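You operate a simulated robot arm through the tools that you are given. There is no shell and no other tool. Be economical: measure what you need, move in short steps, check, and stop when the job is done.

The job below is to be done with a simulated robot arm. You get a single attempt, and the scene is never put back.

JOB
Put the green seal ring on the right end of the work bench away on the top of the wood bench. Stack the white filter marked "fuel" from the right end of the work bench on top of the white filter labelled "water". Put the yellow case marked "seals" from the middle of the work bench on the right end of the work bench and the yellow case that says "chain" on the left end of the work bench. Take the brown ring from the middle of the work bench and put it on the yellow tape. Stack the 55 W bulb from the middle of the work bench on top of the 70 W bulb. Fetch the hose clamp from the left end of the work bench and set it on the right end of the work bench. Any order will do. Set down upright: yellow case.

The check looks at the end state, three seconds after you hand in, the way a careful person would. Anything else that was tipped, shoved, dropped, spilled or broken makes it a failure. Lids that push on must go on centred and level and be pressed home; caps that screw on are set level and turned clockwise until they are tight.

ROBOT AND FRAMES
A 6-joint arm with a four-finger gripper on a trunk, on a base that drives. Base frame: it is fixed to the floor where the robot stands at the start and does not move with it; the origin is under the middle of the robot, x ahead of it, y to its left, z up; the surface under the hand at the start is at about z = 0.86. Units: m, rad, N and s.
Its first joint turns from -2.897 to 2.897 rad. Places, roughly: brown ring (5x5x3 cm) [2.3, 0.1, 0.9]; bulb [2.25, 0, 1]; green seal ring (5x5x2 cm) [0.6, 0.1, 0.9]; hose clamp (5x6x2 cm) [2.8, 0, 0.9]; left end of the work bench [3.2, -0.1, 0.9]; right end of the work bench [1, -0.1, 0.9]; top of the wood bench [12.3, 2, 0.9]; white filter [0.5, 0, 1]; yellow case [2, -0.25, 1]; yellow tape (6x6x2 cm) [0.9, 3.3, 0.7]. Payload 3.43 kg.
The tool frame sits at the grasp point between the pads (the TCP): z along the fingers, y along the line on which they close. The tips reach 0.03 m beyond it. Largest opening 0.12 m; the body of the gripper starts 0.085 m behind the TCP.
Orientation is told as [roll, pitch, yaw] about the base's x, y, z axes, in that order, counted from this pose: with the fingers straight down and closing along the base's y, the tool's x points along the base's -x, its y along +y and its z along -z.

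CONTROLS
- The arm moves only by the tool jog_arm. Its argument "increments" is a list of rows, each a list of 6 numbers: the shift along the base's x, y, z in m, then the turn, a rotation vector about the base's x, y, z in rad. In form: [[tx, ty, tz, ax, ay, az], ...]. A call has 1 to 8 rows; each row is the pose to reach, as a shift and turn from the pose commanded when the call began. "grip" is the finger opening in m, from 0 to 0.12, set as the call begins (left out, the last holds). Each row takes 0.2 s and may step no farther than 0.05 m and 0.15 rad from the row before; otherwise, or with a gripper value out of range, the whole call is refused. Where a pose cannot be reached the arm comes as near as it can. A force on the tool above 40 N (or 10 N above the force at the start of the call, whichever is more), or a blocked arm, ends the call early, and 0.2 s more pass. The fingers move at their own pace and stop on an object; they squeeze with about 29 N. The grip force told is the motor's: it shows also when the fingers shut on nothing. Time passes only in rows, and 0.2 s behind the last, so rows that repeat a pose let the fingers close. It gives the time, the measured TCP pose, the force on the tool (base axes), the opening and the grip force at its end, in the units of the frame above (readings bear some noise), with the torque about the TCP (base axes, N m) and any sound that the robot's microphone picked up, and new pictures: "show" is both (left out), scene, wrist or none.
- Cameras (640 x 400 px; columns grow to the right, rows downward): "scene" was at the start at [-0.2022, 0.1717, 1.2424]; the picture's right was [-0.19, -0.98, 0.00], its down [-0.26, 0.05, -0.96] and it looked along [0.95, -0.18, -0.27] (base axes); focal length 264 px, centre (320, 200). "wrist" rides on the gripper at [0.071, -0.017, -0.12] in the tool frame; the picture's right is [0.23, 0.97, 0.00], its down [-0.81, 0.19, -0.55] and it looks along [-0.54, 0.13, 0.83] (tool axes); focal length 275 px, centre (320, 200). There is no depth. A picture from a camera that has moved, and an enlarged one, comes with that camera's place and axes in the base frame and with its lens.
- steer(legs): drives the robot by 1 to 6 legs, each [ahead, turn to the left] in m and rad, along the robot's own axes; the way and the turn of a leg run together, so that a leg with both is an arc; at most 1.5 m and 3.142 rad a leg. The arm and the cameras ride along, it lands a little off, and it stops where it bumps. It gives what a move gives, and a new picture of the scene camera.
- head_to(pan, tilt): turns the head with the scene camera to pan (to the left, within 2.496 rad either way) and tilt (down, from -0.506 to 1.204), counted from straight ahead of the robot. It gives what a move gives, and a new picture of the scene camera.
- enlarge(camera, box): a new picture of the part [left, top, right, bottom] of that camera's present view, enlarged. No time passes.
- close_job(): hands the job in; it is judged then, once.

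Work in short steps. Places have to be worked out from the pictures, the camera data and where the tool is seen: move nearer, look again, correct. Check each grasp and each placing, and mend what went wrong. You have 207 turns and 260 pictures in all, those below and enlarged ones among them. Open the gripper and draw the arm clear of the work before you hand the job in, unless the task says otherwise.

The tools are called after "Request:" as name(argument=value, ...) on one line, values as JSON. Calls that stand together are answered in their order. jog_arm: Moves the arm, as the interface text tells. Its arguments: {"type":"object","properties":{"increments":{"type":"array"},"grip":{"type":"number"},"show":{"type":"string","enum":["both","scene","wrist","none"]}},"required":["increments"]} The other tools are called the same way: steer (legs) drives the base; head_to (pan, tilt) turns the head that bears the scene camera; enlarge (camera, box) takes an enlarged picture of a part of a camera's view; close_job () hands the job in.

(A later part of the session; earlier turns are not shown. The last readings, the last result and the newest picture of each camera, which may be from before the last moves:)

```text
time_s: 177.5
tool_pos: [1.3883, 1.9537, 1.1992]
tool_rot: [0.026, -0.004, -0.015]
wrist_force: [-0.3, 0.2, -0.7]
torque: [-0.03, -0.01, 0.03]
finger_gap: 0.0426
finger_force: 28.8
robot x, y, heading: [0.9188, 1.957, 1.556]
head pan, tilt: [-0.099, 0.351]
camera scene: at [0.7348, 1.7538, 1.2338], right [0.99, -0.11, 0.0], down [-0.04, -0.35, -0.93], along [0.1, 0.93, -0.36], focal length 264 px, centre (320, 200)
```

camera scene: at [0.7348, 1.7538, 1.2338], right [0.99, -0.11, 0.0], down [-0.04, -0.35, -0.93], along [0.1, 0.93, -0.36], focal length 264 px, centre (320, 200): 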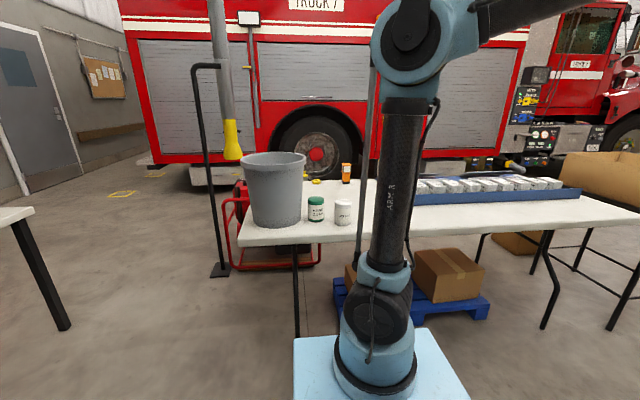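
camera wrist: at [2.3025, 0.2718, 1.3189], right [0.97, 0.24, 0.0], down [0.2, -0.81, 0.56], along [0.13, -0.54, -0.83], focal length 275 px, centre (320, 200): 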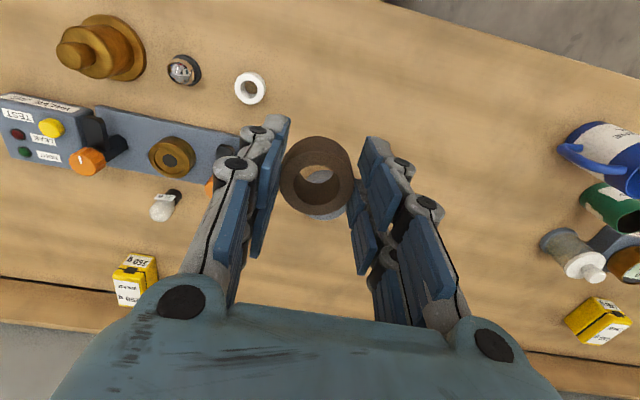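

Tape ≈(0.876,3.285). The arm's column stands ≈0.28 m ahead of the base centre, so I drive 0.2 m closer and swing the arm forward over the table, high.

Request:
steer(legs=[[0.2, 0.01]])

Request:
jog_arm(increments=[[-0.0134, 0.045, 0, 0, 0, 0.072], [-0.0268, 0.09, 0, 0, 0, 0.144], [-0.0402, 0.135, 0, 0, 0, 0.216], [-0.0536, 0.18, 0, 0, 0, 0.288], [-0.067, 0.225, 0, 0, 0, 0.36], [-0.0804, 0.27, 0, 0, 0, 0.432], [-0.0938, 0.315, 0, 0, 0, 0.504], [-0.107, 0.36, 0, 0, 0, 0.576]], show="none")

Request:
jog_arm(increments=[[-0.0134, 0.045, 0, 0, 0, 0.072], [-0.0268, 0.09, 0, 0, 0, 0.144], [-0.0402, 0.135, 0, 0, 0, 0.216], [-0.0536, 0.18, 0, 0, 0, 0.288], [-0.067, 0.225, 0, 0, 0, 0.36], [-0.0804, 0.27, 0, 0, 0, 0.432], [-0.118, 0.2975, 0, 0, 0, 0.504], [-0.155, 0.325, 0, 0, 0, 0.576]], show="none")

Request:
jog_arm(increments=[[-0.0375, 0.0275, 0, 0, 0, 0.072], [-0.075, 0.055, 0, 0, 0, 0.144], [-0.1125, 0.0825, 0, 0, 0, 0.216], [-0.15, 0.11, 0, 0, 0, 0.288], [-0.1875, 0.1375, 0, 0, 0, 0.36], [-0.225, 0.165, 0, 0, 0, 0.432], [-0.225, 0.165, 0, 0, 0, 0.432]], show="both")

```text
time_s: 179.2
tool_pos: [1.3887, 2.1641, 1.1988]
tool_rot: [0.025, -0.006, 0.001]
wrist_force: [-0.3, 0.0, -1.2]
torque: [-0.01, -0.04, -0.03]
finger_gap: 0.0426
finger_force: 29.1
robot x, y, heading: [0.919, 2.1596, 1.573]
head pan, tilt: [-0.099, 0.351]
camera scene: at [0.7385, 1.953, 1.2338], right [1.0, -0.09, 0.0], down [-0.03, -0.35, -0.93], along [0.09, 0.93, -0.36], focal length 264 px, centre (320, 200)
```

scene: 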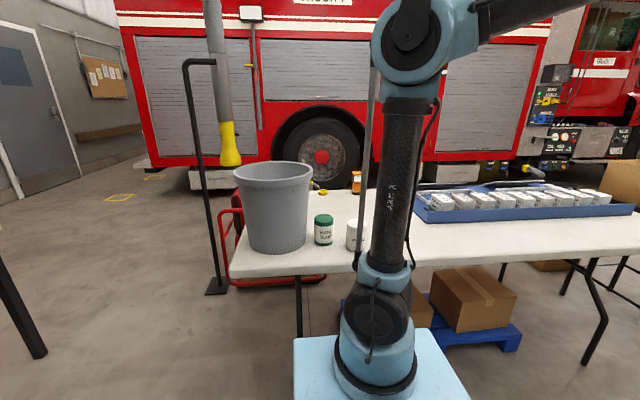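

```text
time_s: 180.9
tool_pos: [1.2785, 2.5079, 1.2011]
tool_rot: [0.034, -0.005, 0.578]
wrist_force: [0.3, -0.5, -0.1]
torque: [0.02, -0.03, -0.02]
finger_gap: 0.0426
finger_force: 29.0
robot x, y, heading: [0.9198, 2.1562, 1.572]
head pan, tilt: [-0.099, 0.351]
```

```text
time_s: 182.8
tool_pos: [1.1255, 2.8322, 1.1979]
tool_rot: [0.036, -0.005, 1.153]
wrist_force: [0.6, -0.2, 0.0]
torque: [0.03, 0.01, -0.02]
finger_gap: 0.0427
finger_force: 28.7
robot x, y, heading: [0.9172, 2.1542, 1.579]
head pan, tilt: [-0.099, 0.351]
```

```text
time_s: 184.3
tool_pos: [0.9, 2.9991, 1.1981]
tool_rot: [0.036, -0.005, 1.586]
wrist_force: [0.1, 0.1, 0.1]
torque: [0.02, -0.01, -0.02]
finger_gap: 0.0427
finger_force: 28.8
robot x, y, heading: [0.921, 2.1568, 1.577]
head pan, tilt: [-0.099, 0.351]
camera scene: at [0.7384, 1.9531, 1.2338], right [1.0, -0.09, 0.0], down [-0.03, -0.35, -0.93], along [0.09, 0.93, -0.36], focal length 264 px, centre (320, 200)
camera wrist: at [0.9229, 2.9275, 1.3176], right [-0.97, -0.24, 0.03], down [-0.18, 0.81, 0.56], along [-0.17, 0.54, -0.83], focal length 275 px, centre (320, 200)
```

scene: 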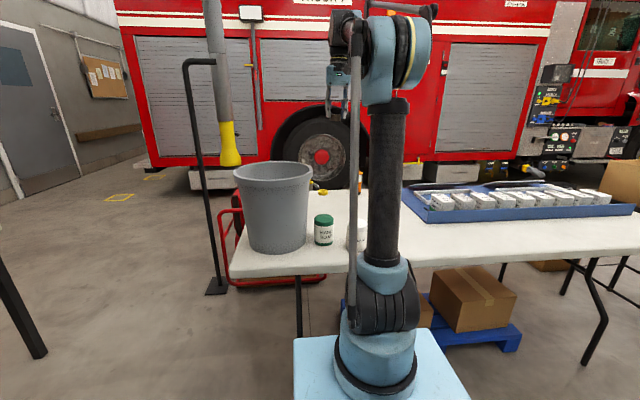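
wrist: 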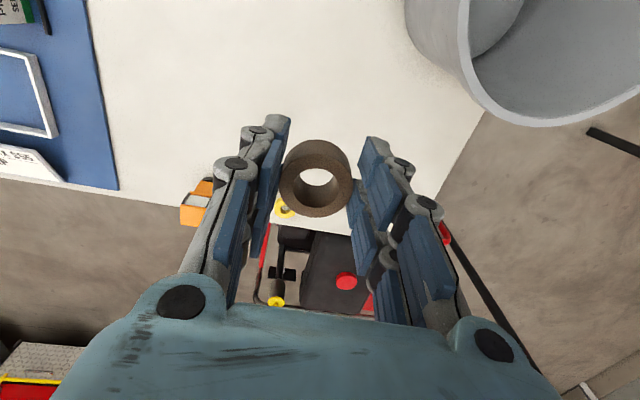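

The tape is partly hidden behind the held ring. I level the roll and shift back/sideways a little to see it fully between the fingers.

Request:
jog_arm(increments=[[0.01, -0.03, 0, 0, -0.018, 0], [0.02, -0.06, 0, 0, -0.036, -0.015], [0.02, -0.06, 0, 0, -0.036, -0.015]], show="wrist")

Request:
enlarge(camera="wrist", box=[240, 140, 400, 260])

```text
time_s: 185.2
tool_pos: [0.9207, 2.9405, 1.1986]
tool_rot: [0.002, -0.005, 1.569]
wrist_force: [-0.3, 0.0, -0.8]
torque: [-0.03, 0.07, 0.0]
finger_gap: 0.0428
finger_force: 29.4
robot x, y, heading: [0.9185, 2.1569, 1.581]
head pan, tilt: [-0.099, 0.351]
camera wrist: at [0.9381, 2.8672, 1.319], right [-0.97, -0.23, 0.0], down [-0.19, 0.81, 0.56], along [-0.13, 0.54, -0.83], focal length 275 px, centre (320, 200)
```

wrist: 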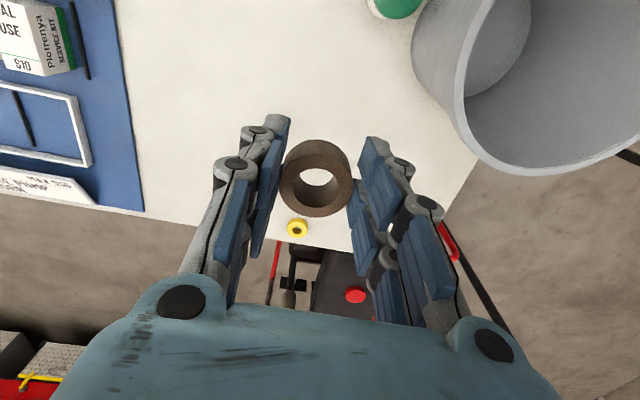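

```text
3.33 times, centred on (320, 200) of wrist
camera zoom: at [0.9381, 2.8672, 1.319], right [-0.97, -0.23, 0.0], down [-0.19, 0.81, 0.56], along [-0.13, 0.54, -0.83], focal length 918 px, centre (320, 200)
```

zoom: 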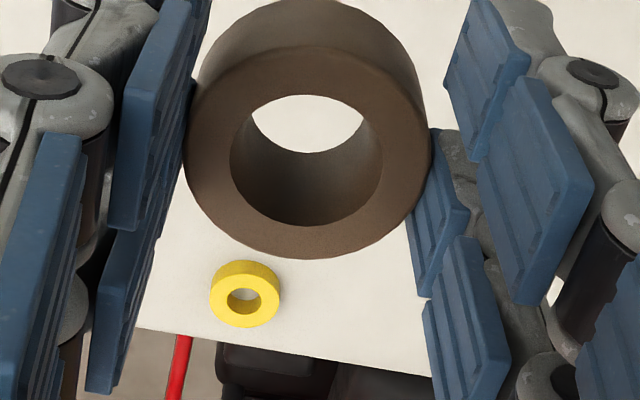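

Tape ≈(0.884,3.33). I go nearer and lower for a better fix: (0.885,3.1,1.0).

Request:
jog_arm(increments=[[-0.0045, 0.02, -0.025, 0, 0, 0], [-0.009, 0.04, -0.05, 0, 0, 0], [-0.0135, 0.06, -0.075, 0, 0, 0], [-0.018, 0.08, -0.1, 0, 0, 0], [-0.0225, 0.1, -0.125, 0, 0, 0], [-0.027, 0.12, -0.15, 0, 0, 0], [-0.0315, 0.14, -0.175, 0, 0, 0], [-0.036, 0.16, -0.2, 0, 0, 0]], show="none")

Request:
enlarge(camera="wrist", box=[240, 140, 400, 260])

```text
time_s: 186.9
tool_pos: [0.8847, 3.0972, 0.9987]
tool_rot: [-0.001, -0.006, 1.571]
wrist_force: [-0.2, -0.2, 0.2]
torque: [0.05, 0.0, 0.04]
finger_gap: 0.0427
finger_force: 29.5
robot x, y, heading: [0.9187, 2.1582, 1.573]
head pan, tilt: [-0.099, 0.351]
```

```text
3.33 times, centred on (320, 200) of wrist
camera zoom: at [0.9033, 3.0255, 1.1181], right [-0.97, -0.23, 0.0], down [-0.19, 0.81, 0.56], along [-0.13, 0.54, -0.83], focal length 918 px, centre (320, 200)
```

zoom: 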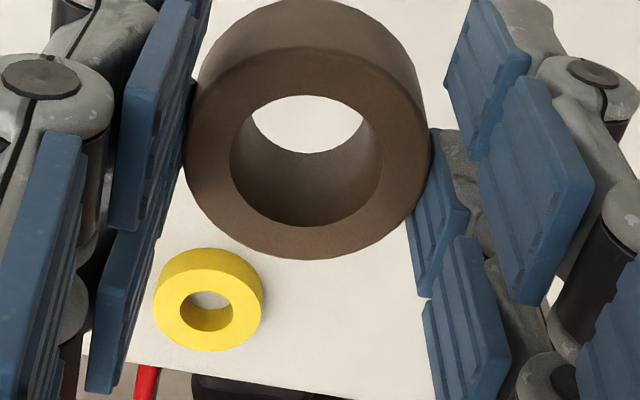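

Triangulated by its apparent size: tape centre ≈(0.887,3.326), top z≈0.772. I bring the ring over it at z 0.86 and look.

Request:
jog_arm(increments=[[0, 0.035, -0.02, 0, 0, 0], [0, 0.07, -0.04, 0, 0, 0], [0, 0.105, -0.06, 0, 0, 0], [0.001, 0.14, -0.08, 0, 0, 0], [0.001, 0.175, -0.1, 0, 0, 0], [0.001, 0.21, -0.12, 0, 0, 0], [0.001, 0.226, -0.14, 0, 0, 0], [0.001, 0.226, -0.14, 0, 0, 0]], show="both")

Request:
enlarge(camera="scene", box=[296, 160, 376, 220])

Request:
enlarge(camera="wrist", box=[240, 110, 400, 230])

```text
time_s: 188.8
tool_pos: [0.8867, 3.3246, 0.8575]
tool_rot: [0.002, -0.006, 1.569]
wrist_force: [0.7, 0.2, -0.2]
torque: [-0.02, 0.0, -0.04]
finger_gap: 0.0426
finger_force: 29.2
robot x, y, heading: [0.9194, 2.1535, 1.574]
head pan, tilt: [-0.099, 0.351]
camera scene: at [0.7384, 1.9533, 1.2339], right [1.0, -0.09, 0.0], down [-0.03, -0.35, -0.93], along [0.09, 0.93, -0.36], focal length 264 px, centre (320, 200)
camera wrist: at [0.9041, 3.2521, 0.9777], right [-0.97, -0.23, 0.0], down [-0.19, 0.81, 0.56], along [-0.13, 0.54, -0.83], focal length 275 px, centre (320, 200)
```

scene: 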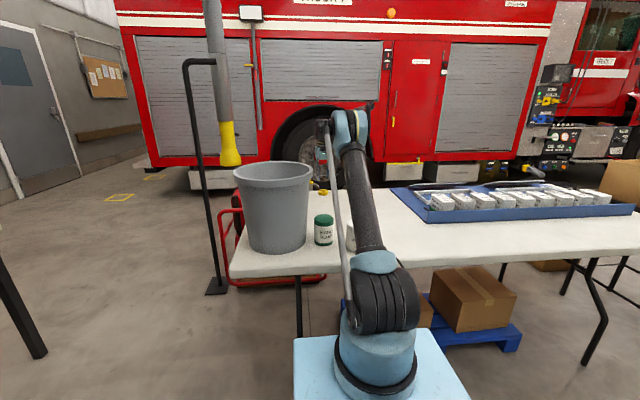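
wrist: 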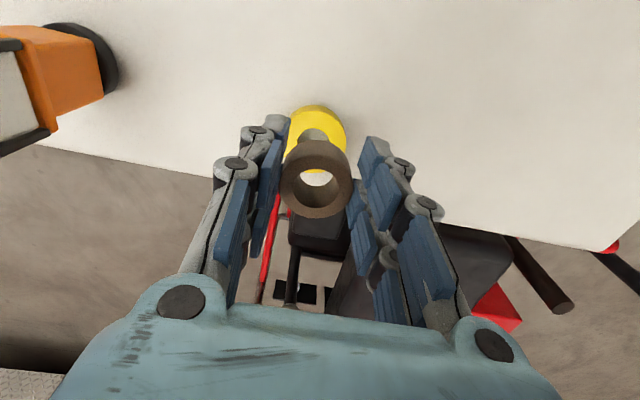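

```text
6.67 times, centred on (336, 190) of scene
camera zoom: at [0.7384, 1.9533, 1.2339], right [1.0, -0.09, 0.0], down [-0.03, -0.35, -0.93], along [0.09, 0.93, -0.36], focal length 1756 px, centre (213, 267)
```

zoom: 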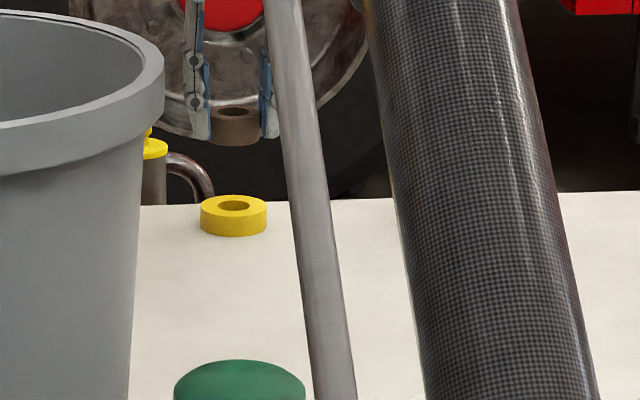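

```text
3.33 times, centred on (320, 170) of wrist
camera zoom: at [0.9041, 3.2521, 0.9777], right [-0.97, -0.23, 0.0], down [-0.19, 0.81, 0.56], along [-0.13, 0.54, -0.83], focal length 918 px, centre (320, 300)
```

zoom: 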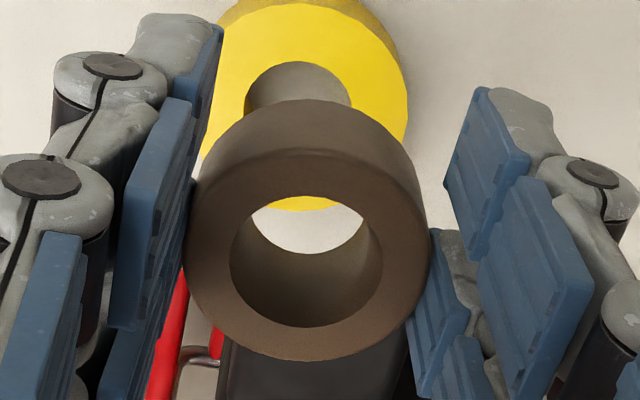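

x is aligned; the tape looks about 3–5 mm further out. I shift +3 mm y and lower to ~1 cm above the tape, then compare.

Request:
jog_arm(increments=[[0, 0.003, -0.015, 0, 0, 0], [0, 0.003, -0.032, 0, 0, 0], [0, 0.003, -0.032, 0, 0, 0]], show="none")

Request:
enlarge(camera="scene", box=[296, 160, 376, 220])

Request:
enlarge(camera="wrist", box=[240, 110, 400, 230])

```text
time_s: 189.6
tool_pos: [0.885, 3.3275, 0.8267]
tool_rot: [0.001, -0.005, 1.569]
wrist_force: [-0.4, -0.2, 0.6]
torque: [-0.02, -0.01, 0.02]
finger_gap: 0.0429
finger_force: 29.2
robot x, y, heading: [0.9173, 2.1568, 1.574]
head pan, tilt: [-0.099, 0.351]
```

```text
6.67 times, centred on (336, 190) of scene
camera zoom: at [0.7384, 1.9533, 1.2339], right [1.0, -0.09, 0.0], down [-0.03, -0.35, -0.93], along [0.09, 0.93, -0.36], focal length 1756 px, centre (213, 267)
```

zoom: 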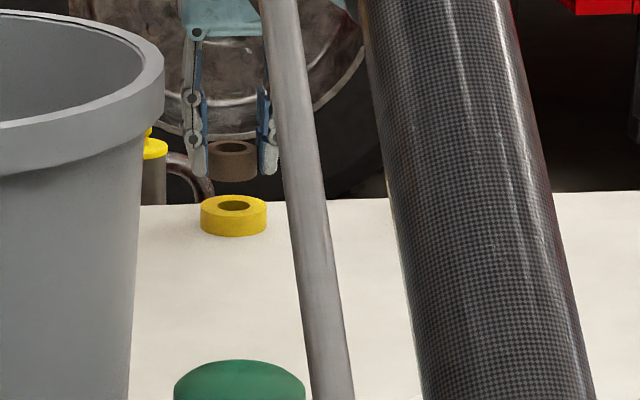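

```text
3.33 times, centred on (320, 170) of wrist
camera zoom: at [0.9027, 3.2549, 0.9462], right [-0.97, -0.23, 0.0], down [-0.19, 0.81, 0.56], along [-0.13, 0.54, -0.83], focal length 918 px, centre (320, 300)
```

zoom: 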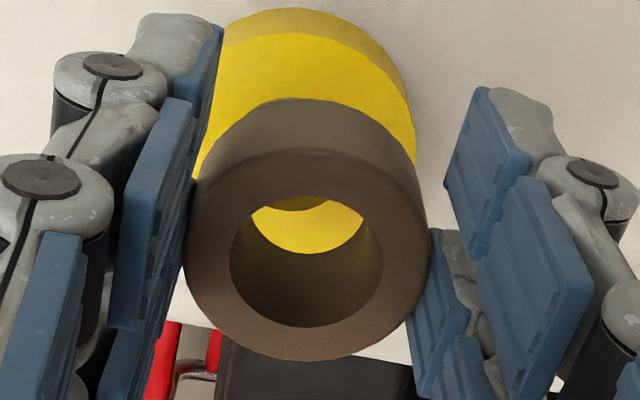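

Well centred in both views. Lower gently to contact.

Request:
jog_arm(increments=[[0, 0.001, -0.006, 0, 0, 0], [0, 0.001, -0.01, 0, 0, 0], [0, 0.001, -0.013, 0, 0, 0], [0, 0.001, -0.013, 0, 0, 0]], show="none")

Request:
jog_arm(increments=[[0, 0, -0.002, 0, 0, 0], [0, 0, -0.003, 0, 0, 0], [0, 0, -0.003, 0, 0, 0]], show="none")

Request:
enlarge(camera="scene", box=[296, 160, 376, 220])

```text
time_s: 190.6
tool_pos: [0.8861, 3.3271, 0.8141]
tool_rot: [-0.001, -0.007, 1.569]
wrist_force: [-0.4, -0.1, 0.0]
torque: [0.0, -0.02, 0.01]
finger_gap: 0.043
finger_force: 29.4
robot x, y, heading: [0.9206, 2.1553, 1.579]
head pan, tilt: [-0.099, 0.351]
```

```text
time_s: 191.3
tool_pos: [0.8868, 3.3259, 0.8102]
tool_rot: [-0.001, -0.004, 1.571]
wrist_force: [-0.1, -0.1, -0.5]
torque: [-0.02, -0.04, 0.04]
finger_gap: 0.0427
finger_force: 28.7
robot x, y, heading: [0.9175, 2.1509, 1.571]
head pan, tilt: [-0.099, 0.351]
```

```text
6.67 times, centred on (336, 190) of scene
camera zoom: at [0.7384, 1.9533, 1.2339], right [1.0, -0.09, 0.0], down [-0.03, -0.35, -0.93], along [0.09, 0.93, -0.36], focal length 1756 px, centre (213, 267)
```

zoom: 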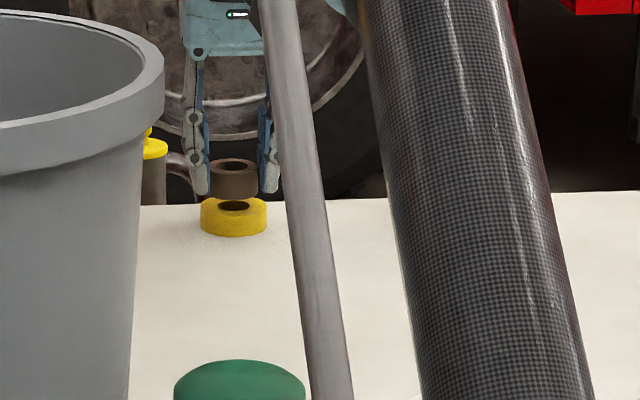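

Still ~1 cm to go, so the tape top is lower than thought (≈0.76). I re-check the wrist view at this height.

Request:
enlarge(camera="wrist", box=[240, 110, 400, 230])

```text
3.33 times, centred on (320, 170) of wrist
camera zoom: at [0.9039, 3.2557, 0.9302], right [-0.97, -0.23, 0.0], down [-0.19, 0.81, 0.56], along [-0.13, 0.54, -0.83], focal length 918 px, centre (320, 300)
```

zoom: 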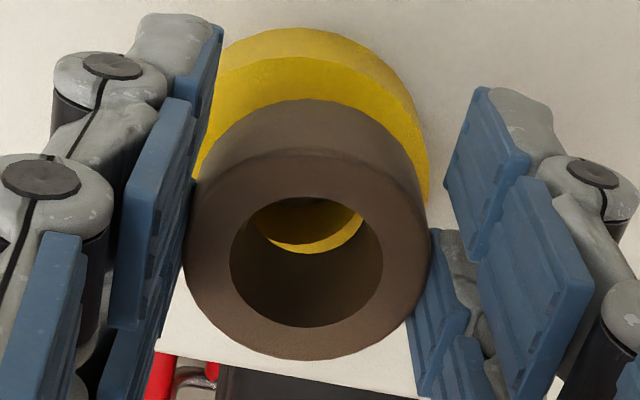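

Ring and tape still agree concentrically (within ~2 mm). Continue lowering in small steps.

Request:
jog_arm(increments=[[0, 0.001, -0.003, 0, 0, 0], [0, 0.001, -0.006, 0, 0, 0], [0, 0.001, -0.008, 0, 0, 0], [0, 0.001, -0.008, 0, 0, 0]], show="none")

Request:
jog_arm(increments=[[0, 0, -0.002, 0, 0, 0], [0, 0, -0.003, 0, 0, 0], [0, 0, -0.003, 0, 0, 0]], show="none")

Request:
enlarge(camera="scene", box=[296, 160, 376, 220])

```text
time_s: 192.3
tool_pos: [0.8858, 3.3284, 0.8017]
tool_rot: [0.002, -0.004, 1.568]
wrist_force: [0.8, -0.8, 0.8]
torque: [-0.01, 0.01, 0.03]
finger_gap: 0.0425
finger_force: 29.1
robot x, y, heading: [0.9189, 2.155, 1.58]
head pan, tilt: [-0.099, 0.351]
```

```text
time_s: 193.2
tool_pos: [0.8863, 3.3284, 0.7993]
tool_rot: [-0.001, -0.006, 1.568]
wrist_force: [-0.2, -0.2, -1.5]
torque: [0.01, 0.01, 0.03]
finger_gap: 0.043
finger_force: 29.2
robot x, y, heading: [0.9164, 2.1517, 1.58]
head pan, tilt: [-0.099, 0.351]
```

```text
6.67 times, centred on (336, 190) of scene
camera zoom: at [0.7384, 1.9533, 1.2339], right [1.0, -0.09, 0.0], down [-0.03, -0.35, -0.93], along [0.09, 0.93, -0.36], focal length 1756 px, centre (213, 267)
```

zoom: 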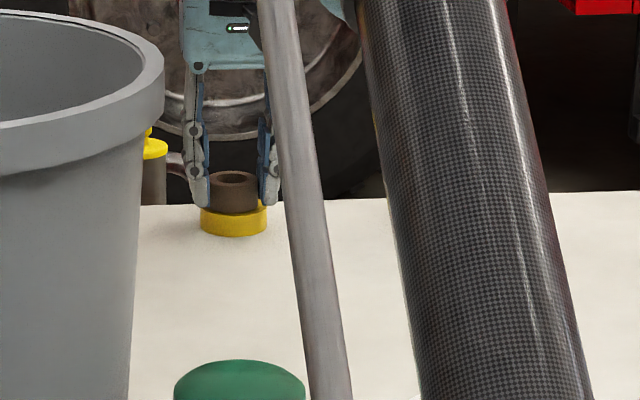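

Visually at touch; go down further millimetres until force shows.

Request:
jog_arm(increments=[[0, 0, -0.001, 0, 0, 0], [0, 0, -0.002, 0, 0, 0], [0, 0, -0.002, 0, 0, 0]], show="none")

Request:
jog_arm(increments=[[0, 0, -0.001, 0, 0, 0], [0, 0, -0.002, 0, 0, 0], [0, 0, -0.002, 0, 0, 0]], show="wrist")

```text
time_s: 193.9
tool_pos: [0.8854, 3.3287, 0.7974]
tool_rot: [-0.003, -0.004, 1.57]
wrist_force: [0.7, 0.8, 7.9]
torque: [0.19, -0.04, -0.03]
finger_gap: 0.0426
finger_force: 28.9
robot x, y, heading: [0.9201, 2.1541, 1.579]
head pan, tilt: [-0.099, 0.351]
```

```text
time_s: 194.8
tool_pos: [0.8865, 3.329, 0.7955]
tool_rot: [0.003, -0.005, 1.569]
wrist_force: [-1.8, 0.4, 23.4]
torque: [0.3, 0.11, 0.04]
finger_gap: 0.0427
finger_force: 29.0
robot x, y, heading: [0.9196, 2.1566, 1.574]
head pan, tilt: [-0.099, 0.351]
camera wrist: at [0.9043, 3.2565, 0.916], right [-0.97, -0.23, 0.0], down [-0.19, 0.81, 0.56], along [-0.13, 0.54, -0.83], focal length 275 px, centre (320, 200)
```

wrist: 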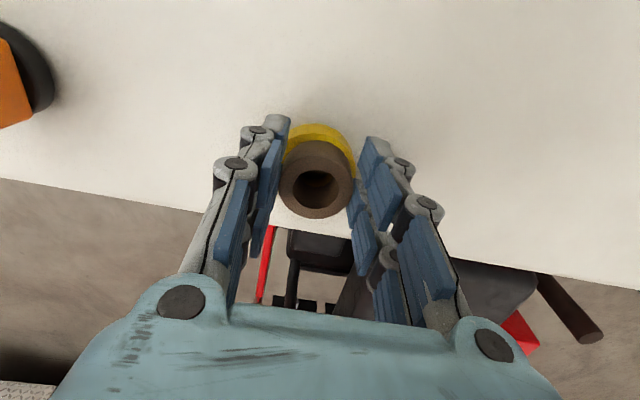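

Contact, 23 N. Ease up 2 mm, open moderately and withdraw upward.

Request:
jog_arm(increments=[[0, 0, 0.0015, 0, 0, 0], [0, 0, 0.002, 0, 0, 0]], show="none")

Request:
jog_arm(increments=[[0, 0, 0, 0, 0, 0], [0, 0, 0, 0, 0, 0], [0, 0, 0, 0, 0, 0]], grip=0.08, show="none")

Request:
jog_arm(increments=[[0, 0, 0.03, 0, 0, 0], [0, -0.005, 0.07, 0, 0, 0], [0, -0.02, 0.11, 0, 0, 0], [0, -0.04, 0.15, 0, 0, 0], [0, -0.07, 0.18, 0, 0, 0], [0, -0.1, 0.21, 0, 0, 0], [0, -0.13, 0.24, 0, 0, 0], [0, -0.16, 0.27, 0, 0, 0]], show="wrist")

Request:
enlarge(camera="scene", box=[296, 160, 376, 220])

```text
time_s: 195.3
tool_pos: [0.8876, 3.3297, 0.7968]
tool_rot: [0.001, -0.005, 1.57]
wrist_force: [-1.7, -0.1, 4.0]
torque: [0.04, 0.02, 0.04]
finger_gap: 0.043
finger_force: 29.3
robot x, y, heading: [0.9202, 2.158, 1.578]
head pan, tilt: [-0.099, 0.351]
```

```text
time_s: 196.2
tool_pos: [0.8868, 3.3292, 0.7961]
tool_rot: [-0.001, -0.005, 1.568]
wrist_force: [0.7, 0.1, 0.5]
torque: [-0.02, 0.0, 0.0]
finger_gap: 0.0799
finger_force: 0.1
robot x, y, heading: [0.916, 2.1554, 1.574]
head pan, tilt: [-0.099, 0.351]
```

```text
time_s: 197.9
tool_pos: [0.8848, 3.1718, 1.0674]
tool_rot: [0.0, -0.003, 1.569]
wrist_force: [0.0, 1.6, -1.2]
torque: [-0.09, -0.01, -0.01]
finger_gap: 0.0802
finger_force: 0.1
robot x, y, heading: [0.9195, 2.1567, 1.579]
head pan, tilt: [-0.099, 0.351]
camera wrist: at [0.9024, 3.0983, 1.1868], right [-0.97, -0.23, 0.0], down [-0.19, 0.81, 0.56], along [-0.13, 0.54, -0.83], focal length 275 px, centre (320, 200)
```

wrist: 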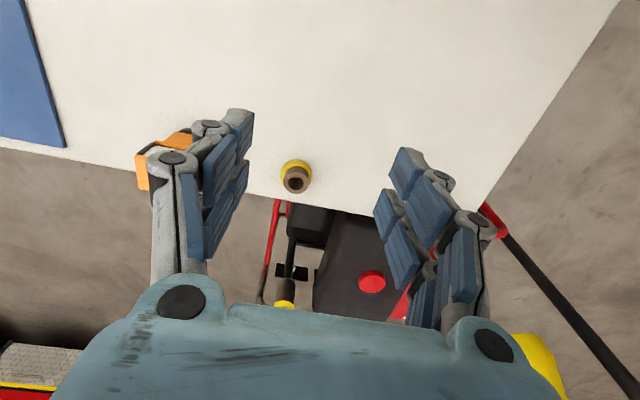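

```text
6.67 times, centred on (336, 190) of scene
camera zoom: at [0.7384, 1.9539, 1.2339], right [1.0, -0.09, 0.0], down [-0.03, -0.36, -0.93], along [0.09, 0.93, -0.36], focal length 1756 px, centre (213, 267)
```

zoom: 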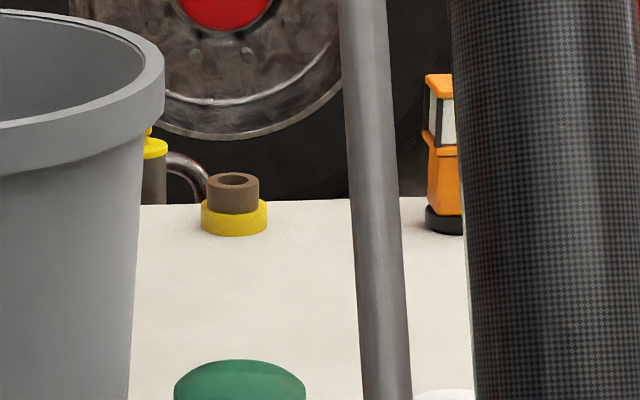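

Brown ring sits on the tape. I draw the arm back and up, then reverse away and drive to beside the bench's right end, (0.3,0.8), heading along the bench.

Request:
jog_arm(increments=[[0, -0.045, 0.02, 0, 0, 0], [0.005, -0.09, 0.04, 0, 0, 0], [0.01, -0.135, 0.06, 0, 0, 0], [0.015, -0.18, 0.08, 0, 0, 0], [0.02, -0.225, 0.1, 0, 0, 0], [0.025, -0.27, 0.12, 0, 0, 0], [0.03, -0.315, 0.14, 0, 0, 0], [0.035, -0.36, 0.16, 0, 0, 0]], grip=0.12, show="none")

Request:
steer(legs=[[-0.6, 0], [0, -0.69], [-0.978, 0], [0, -0.885]])

Request:
head_to(pan=-0.9, tilt=0.6)

```text
time_s: 199.8
tool_pos: [0.9186, 2.8112, 1.2266]
tool_rot: [0.0, -0.004, 1.571]
wrist_force: [-0.4, 0.9, -0.2]
torque: [-0.09, 0.04, 0.01]
finger_gap: 0.12
finger_force: 0.1
robot x, y, heading: [0.9169, 2.1548, 1.577]
head pan, tilt: [-0.099, 0.351]
```

```text
time_s: 212.6
tool_pos: [0.9523, 0.7892, 1.2264]
tool_rot: [-0.001, -0.004, -0.022]
wrist_force: [0.4, 0.9, -1.0]
torque: [-0.02, 0.0, -0.02]
finger_gap: 0.1198
finger_force: 0.0
robot x, y, heading: [0.3017, 0.8069, -0.014]
head pan, tilt: [-0.099, 0.351]
camera scene: at [0.0991, 0.994, 1.2338], right [-0.12, -0.99, 0.0], down [-0.35, 0.04, -0.93], along [0.93, -0.11, -0.36], focal length 264 px, centre (320, 200)
```

scene: 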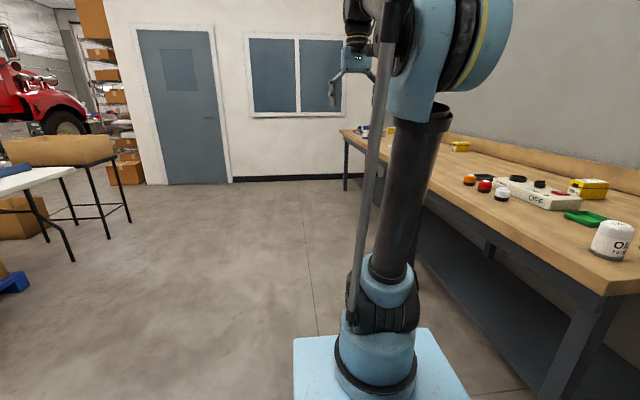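

```text
time_s: 213.7
tool_pos: [0.9356, 0.7892, 1.2346]
tool_rot: [-0.001, -0.015, -0.023]
wrist_force: [0.2, -0.6, 0.1]
torque: [-0.05, 0.01, 0.01]
finger_gap: 0.1203
finger_force: 0.1
robot x, y, heading: [0.2971, 0.8119, -0.016]
head pan, tilt: [-0.901, 0.6]
camera scene: at [0.0601, 0.9346, 1.2115], right [-0.79, -0.61, 0.01], down [-0.35, 0.45, -0.82], along [0.49, -0.65, -0.57], focal length 264 px, centre (320, 200)
```

scene: 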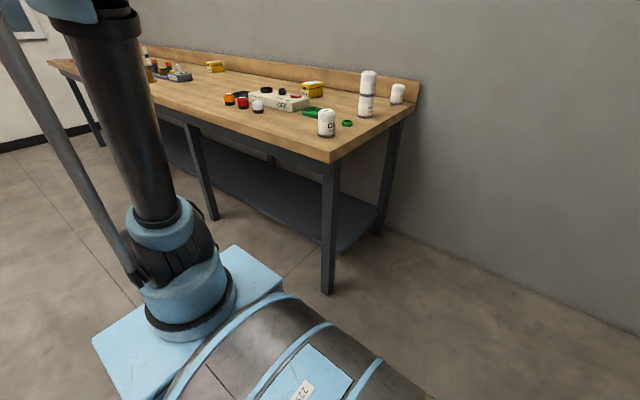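

Bench's right end is well in reach. I swing the arm to the right over it, high.

Request:
jog_arm(increments=[[-0.003, -0.0467, 0, 0, 0, -0.13], [-0.0121, -0.0925, 0, 0, 0, -0.26], [-0.0271, -0.1369, 0, 0, 0, -0.39], [-0.0476, -0.1789, 0, 0, 0, -0.52], [-0.0734, -0.2179, 0, 0, 0, -0.65], [-0.1041, -0.2532, 0, 0, 0, -0.78], [-0.139, -0.2842, 0, 0, 0, -0.91]], show="none")

Request:
jog_arm(increments=[[-0.0387, -0.0262, 0, 0, 0, -0.13], [-0.0805, -0.0473, 0, 0, 0, -0.26], [-0.1246, -0.0627, 0, 0, 0, -0.39], [-0.1704, -0.0722, 0, 0, 0, -0.52], [-0.195, -0.085, 0, 0, 0, -0.64], [-0.195, -0.13, 0, 0, 0, -0.64], [-0.195, -0.175, 0, 0, 0, -0.64], [-0.195, -0.21, 0, 0, 0, -0.64]], show="wrist")

```text
time_s: 215.3
tool_pos: [0.799, 0.5046, 1.2333]
tool_rot: [-0.001, -0.017, -0.934]
wrist_force: [0.8, 0.5, 0.2]
torque: [0.04, 0.02, 0.01]
finger_gap: 0.1199
finger_force: 0.1
robot x, y, heading: [0.2989, 0.8117, -0.018]
head pan, tilt: [-0.901, 0.6]
```

```text
time_s: 217.1
tool_pos: [0.6007, 0.295, 1.2343]
tool_rot: [0.001, -0.017, -1.573]
wrist_force: [-0.6, 0.4, 0.7]
torque: [-0.07, 0.0, 0.02]
finger_gap: 0.1198
finger_force: 0.1
robot x, y, heading: [0.2983, 0.8087, -0.015]
head pan, tilt: [-0.901, 0.6]
camera wrist: at [0.5858, 0.3682, 1.3534], right [0.97, 0.23, 0.0], down [0.19, -0.8, 0.57], along [0.13, -0.55, -0.82], focal length 275 px, centre (320, 200)
```

wrist: 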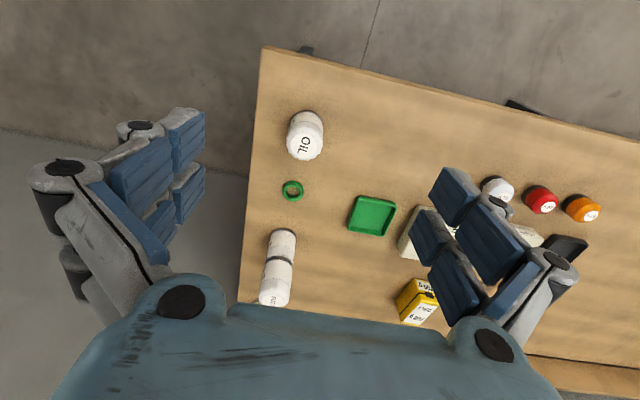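

Ring ≈(0.600,0.054). I approach to about z 1.03, levelling the pitch.

Request:
jog_arm(increments=[[0, -0.035, -0.025, 0.003, 0, 0], [0, -0.07, -0.05, 0.006, 0, 0], [0, -0.105, -0.075, 0.009, 0, 0], [0, -0.14, -0.1, 0.012, 0, 0], [0, -0.175, -0.125, 0.015, 0, 0], [0, -0.21, -0.155, 0.017, 0, 0], [0, -0.241, -0.185, 0.017, 0, 0], [0, -0.241, -0.205, 0.017, 0, 0]], grip=0.085, show="wrist")

```text
time_s: 218.9
tool_pos: [0.602, 0.0537, 1.0289]
tool_rot: [-0.001, -0.002, -1.573]
wrist_force: [0.1, -0.3, -0.9]
torque: [0.02, -0.02, -0.03]
finger_gap: 0.0848
finger_force: 0.0
robot x, y, heading: [0.2999, 0.8087, -0.02]
head pan, tilt: [-0.901, 0.6]
camera wrist: at [0.5857, 0.1248, 1.149], right [0.97, 0.23, 0.0], down [0.19, -0.81, 0.55], along [0.13, -0.54, -0.83], focal length 275 px, centre (320, 200)
```

wrist: 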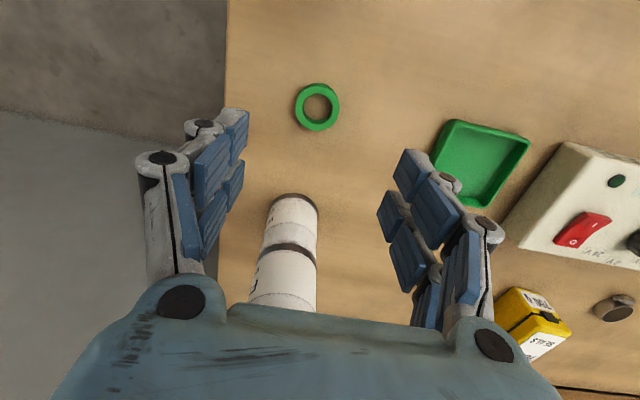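

Aligned. Lower to z≈0.894.

Request:
jog_arm(increments=[[-0.001, -0.001, -0.04, 0, 0, 0], [-0.001, -0.001, -0.08, 0, 0, 0], [-0.001, -0.001, -0.115, 0, 0, 0], [-0.001, -0.001, -0.134, 0, 0, 0], [-0.001, -0.001, -0.134, 0, 0, 0]], show="wrist")

```text
time_s: 220.1
tool_pos: [0.6013, 0.054, 0.896]
tool_rot: [0.0, 0.001, -1.572]
wrist_force: [-0.4, -0.4, -0.4]
torque: [0.0, 0.02, 0.02]
finger_gap: 0.0847
finger_force: 0.0
robot x, y, heading: [0.2978, 0.8092, -0.021]
head pan, tilt: [-0.901, 0.6]
camera wrist: at [0.5862, 0.1245, 1.0164], right [0.97, 0.23, 0.0], down [0.19, -0.81, 0.55], along [0.13, -0.54, -0.83], focal length 275 px, centre (320, 200)
```

wrist: 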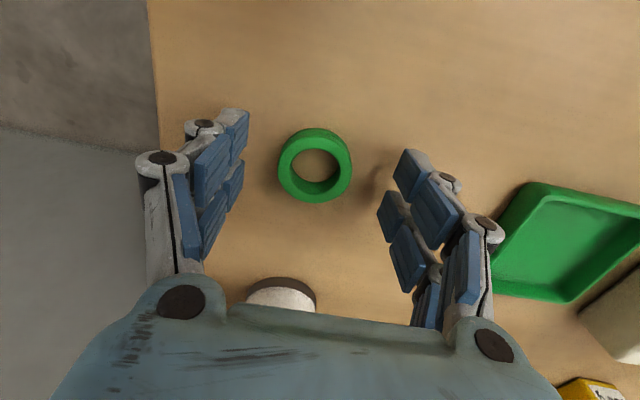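

Ring centred. Close and lift clear.

Request:
jog_arm(increments=[[-0.002, 0, -0.002, 0, 0, 0], [-0.002, 0, -0.002, 0, 0, 0], [-0.002, 0, -0.002, 0, 0, 0], [-0.002, 0, -0.002, 0, 0, 0]], grip=0.02, show="none")

Request:
jog_arm(increments=[[0, 0, 0.04, 0, 0, 0], [0, 0, 0.08, 0, 0, 0], [0, 0, 0.12, 0, 0, 0], [0, 0, 0.16, 0, 0, 0], [0, 0.01, 0.2, 0, 0, 0], [0, 0.04, 0.24, 0, 0, 0], [0, 0.07, 0.27, 0, 0, 0], [0, 0.11, 0.3, 0, 0, 0]], show="both")

```text
time_s: 221.1
tool_pos: [0.6002, 0.0523, 0.8951]
tool_rot: [0.0, -0.001, -1.573]
wrist_force: [-0.4, -0.2, 10.2]
torque: [-0.06, -0.09, 0.01]
finger_gap: 0.0406
finger_force: 28.5
robot x, y, heading: [0.2991, 0.8113, -0.015]
head pan, tilt: [-0.901, 0.6]
```

```text
time_s: 222.9
tool_pos: [0.5996, 0.1619, 1.1956]
tool_rot: [-0.001, 0.0, -1.572]
wrist_force: [0.5, -1.8, -1.0]
torque: [0.07, 0.03, 0.03]
finger_gap: 0.0405
finger_force: 29.0
robot x, y, heading: [0.2965, 0.8113, -0.015]
head pan, tilt: [-0.901, 0.6]
camera scene: at [0.0601, 0.9342, 1.2116], right [-0.79, -0.61, 0.01], down [-0.35, 0.45, -0.82], along [0.49, -0.65, -0.57], focal length 264 px, centre (320, 200)
camera wrist: at [0.5837, 0.2331, 1.3149], right [0.97, 0.23, 0.0], down [0.19, -0.81, 0.55], along [0.13, -0.54, -0.83], focal length 275 px, centre (320, 200)
```

scene: 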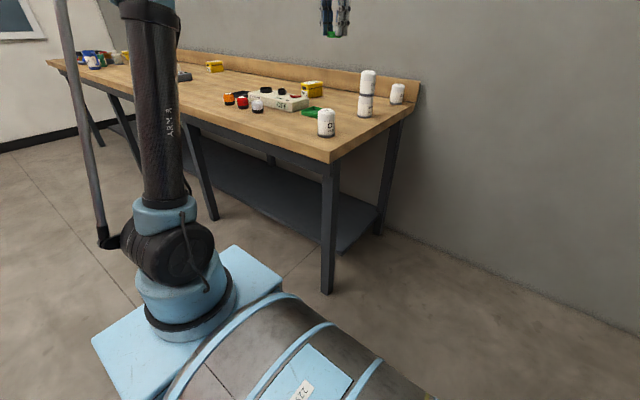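
wrist: 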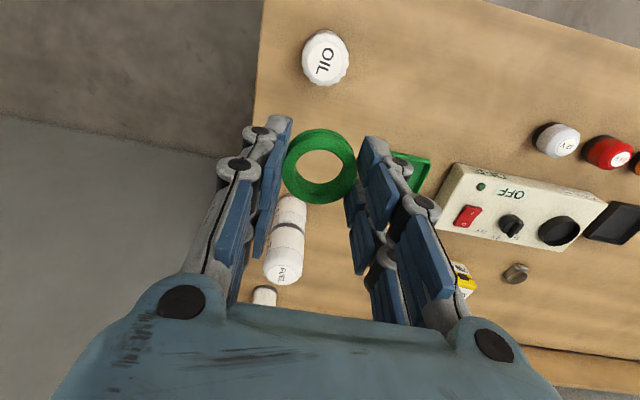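

Green ring held. I fold the arm back toward the front before the long drive.

Request:
jog_arm(increments=[[0, 0.0467, 0.01, 0, 0, 0], [0, 0.0934, 0.02, 0, 0, 0], [0, 0.14, 0.03, 0, 0, 0], [0, 0.1867, 0.04, 0, 0, 0], [0, 0.233, 0.04, 0, 0, 0], [0, 0.28, 0.04, 0, 0, 0], [0.0467, 0.283, 0.04, 0, 0, 0.13], [0.0925, 0.292, 0.04, 0, 0, 0.26]], show="none")

Request:
jog_arm(increments=[[0.0444, 0.015, 0, 0, 0, 0.13], [0.0864, 0.0355, 0, 0, 0, 0.26], [0.1254, 0.0613, 0, 0, 0, 0.39], [0.1607, 0.092, 0, 0, 0, 0.52], [0.1917, 0.1269, 0, 0, 0, 0.65], [0.2179, 0.1656, 0, 0, 0, 0.78], [0.239, 0.2074, 0, 0, 0, 0.91], [0.2543, 0.2516, 0, 0, 0, 1.04]], show="none")

Request:
head_to(pan=0.2, tilt=0.2)

```text
time_s: 224.7
tool_pos: [0.6924, 0.457, 1.2338]
tool_rot: [0.0, -0.002, -1.312]
wrist_force: [-0.6, 0.0, -0.1]
torque: [-0.05, -0.03, 0.02]
finger_gap: 0.0405
finger_force: 28.4
robot x, y, heading: [0.2972, 0.8123, -0.013]
head pan, tilt: [-0.901, 0.6]
```

```text
time_s: 226.5
tool_pos: [0.9455, 0.7071, 1.2333]
tool_rot: [0.001, 0.0, -0.272]
wrist_force: [0.1, -0.5, 0.0]
torque: [-0.02, -0.02, 0.01]
finger_gap: 0.0407
finger_force: 29.5
robot x, y, heading: [0.3006, 0.8118, -0.015]
head pan, tilt: [-0.901, 0.6]
```

```text
time_s: 227.8
tool_pos: [0.9444, 0.704, 1.2329]
tool_rot: [0.0, -0.001, -0.272]
wrist_force: [0.0, -0.2, -0.2]
torque: [0.04, 0.0, 0.01]
finger_gap: 0.0405
finger_force: 29.2
robot x, y, heading: [0.298, 0.8084, -0.015]
head pan, tilt: [0.201, 0.201]
camera scene: at [0.0984, 1.0218, 1.2478], right [0.18, -0.98, 0.0], down [-0.21, -0.04, -0.98], along [0.96, 0.18, -0.21], focal length 264 px, centre (320, 200)
```

scene: 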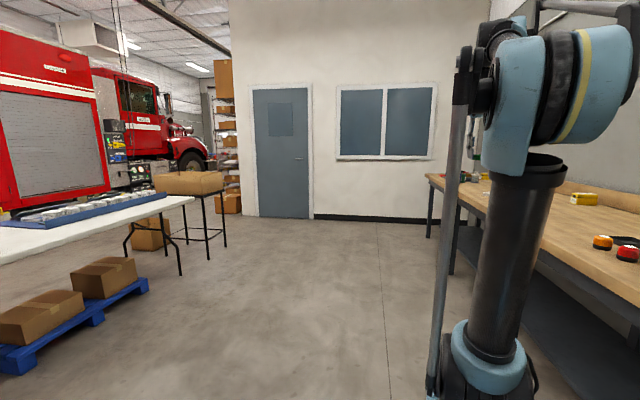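

Path is clear along the open floor. I drive to about (3.45,2.1) and then turn to look past the wall corner.

Request:
steer(legs=[[0, 0.4], [1.5, 0], [1.5, 0], [0.4, 0], [0, 0.9]])

```text
time_s: 248.5
tool_pos: [3.6973, 2.7262, 1.2334]
tool_rot: [0.001, -0.001, 1.039]
wrist_force: [0.8, 0.3, 0.1]
torque: [0.04, 0.02, 0.0]
finger_gap: 0.0403
finger_force: 29.0
robot x, y, heading: [3.4367, 2.1291, 1.29]
head pan, tilt: [0.201, 0.201]
camera scene: at [3.1801, 1.9872, 1.2478], right [1.0, -0.08, 0.0], down [-0.02, -0.21, -0.98], along [0.07, 0.97, -0.21], focal length 264 px, centre (320, 200)
```

scene: 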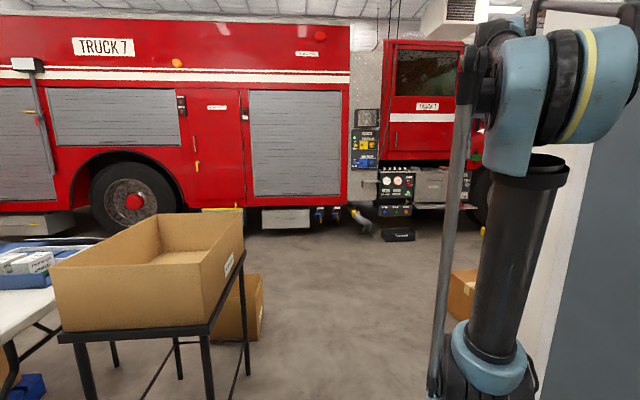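

I look right, past the wall corner.

Request:
head_to(pan=-0.7, tilt=0.2)

```text
time_s: 249.7
tool_pos: [3.6935, 2.7111, 1.2408]
tool_rot: [0.003, -0.013, 1.038]
wrist_force: [0.4, 0.4, -0.6]
torque: [0.02, 0.0, 0.0]
finger_gap: 0.0403
finger_force: 28.9
robot x, y, heading: [3.4369, 2.128, 1.296]
head pan, tilt: [-0.7, 0.201]
camera scene: at [3.2502, 1.9467, 1.2481], right [0.56, -0.83, 0.01], down [-0.17, -0.12, -0.98], along [0.81, 0.55, -0.21], focal length 264 px, centre (320, 200)
```

scene: 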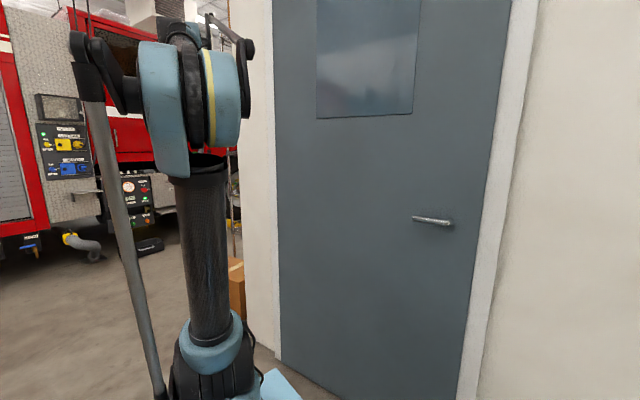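

Corner at ≈(4.2,3.0). I drive up the gap to y≈3.6 and look right along the aisle.

Request:
steer(legs=[[0, 0.15], [1.5, 0]])

Request:
head_to(pan=-1.5, tilt=0.2)

```text
time_s: 257.9
tool_pos: [3.8377, 4.2111, 1.2401]
tool_rot: [0.004, -0.011, 1.155]
wrist_force: [0.1, 0.5, -0.8]
torque: [-0.02, -0.01, 0.0]
finger_gap: 0.0402
finger_force: 28.7
robot x, y, heading: [3.6501, 3.6008, 1.413]
head pan, tilt: [-0.7, 0.201]
camera scene: at [3.4856, 3.4005, 1.2481], right [0.65, -0.76, 0.01], down [-0.15, -0.14, -0.98], along [0.74, 0.64, -0.21], focal length 264 px, centre (320, 200)
```

scene: 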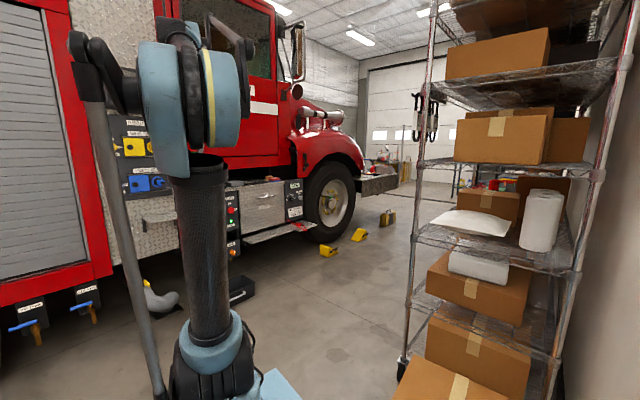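

```text
time_s: 259.0
tool_pos: [3.8337, 4.1961, 1.2485]
tool_rot: [0.006, -0.023, 1.155]
wrist_force: [0.1, 0.8, 0.0]
torque: [-0.01, 0.01, -0.01]
finger_gap: 0.0401
finger_force: 29.0
robot x, y, heading: [3.6487, 3.5994, 1.413]
head pan, tilt: [-1.499, 0.201]
camera scene: at [3.5078, 3.3315, 1.2489], right [-0.09, -1.0, 0.01], down [-0.2, 0.0, -0.98], along [0.98, -0.09, -0.2], focal length 264 px, centre (320, 200)
```

scene: 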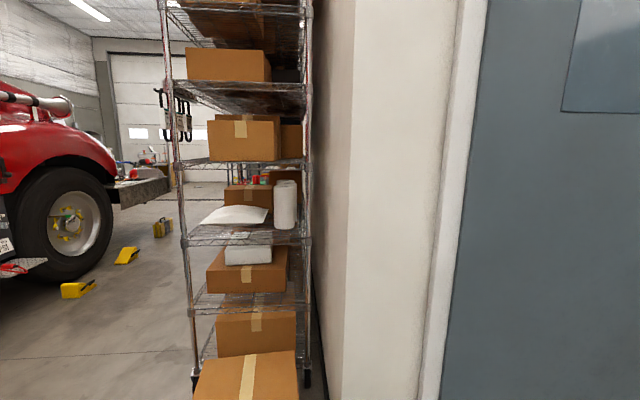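

Shelf occupies y≈3.3–3.87; chocks at y≈5.3. I go to y≈4.5, turn to face +x and drive on along the aisle.

Request:
steer(legs=[[0.88, 0], [0, -1.41], [1.5, 0], [0.9, 0]])

Request:
head_to(pan=-0.25, tilt=0.15)

```text
time_s: 279.2
tool_pos: [6.817, 4.3452, 1.2473]
tool_rot: [0.008, -0.022, -0.269]
wrist_force: [-0.4, 0.5, 0.6]
torque: [0.0, -0.01, -0.01]
finger_gap: 0.0402
finger_force: 29.0
robot x, y, heading: [6.1987, 4.4437, -0.017]
head pan, tilt: [-1.499, 0.201]
camera scene: at [5.9127, 4.5419, 1.2489], right [-1.0, -0.06, 0.01], down [-0.02, 0.2, -0.98], along [0.05, -0.98, -0.2], focal length 264 px, centre (320, 200)
```

scene: 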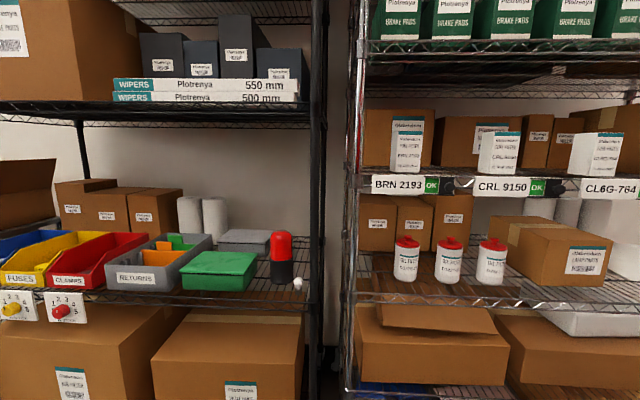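

```text
time_s: 280.6
tool_pos: [6.8006, 4.3478, 1.2547]
tool_rot: [0.008, -0.035, -0.269]
wrist_force: [-0.7, 0.8, -0.3]
torque: [0.0, 0.0, -0.04]
finger_gap: 0.0398
finger_force: 29.1
robot x, y, heading: [6.2005, 4.4412, -0.014]
head pan, tilt: [-0.25, 0.15]
camera scene: at [5.9968, 4.6108, 1.2525], right [-0.26, -0.97, 0.0], down [-0.16, 0.04, -0.99], along [0.95, -0.26, -0.16], focal length 264 px, centre (320, 200)
```

scene: 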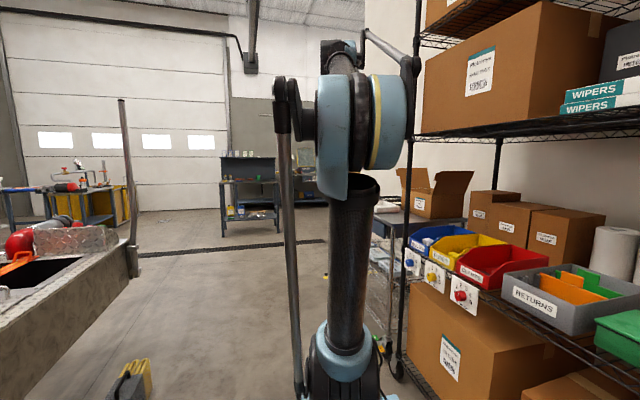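

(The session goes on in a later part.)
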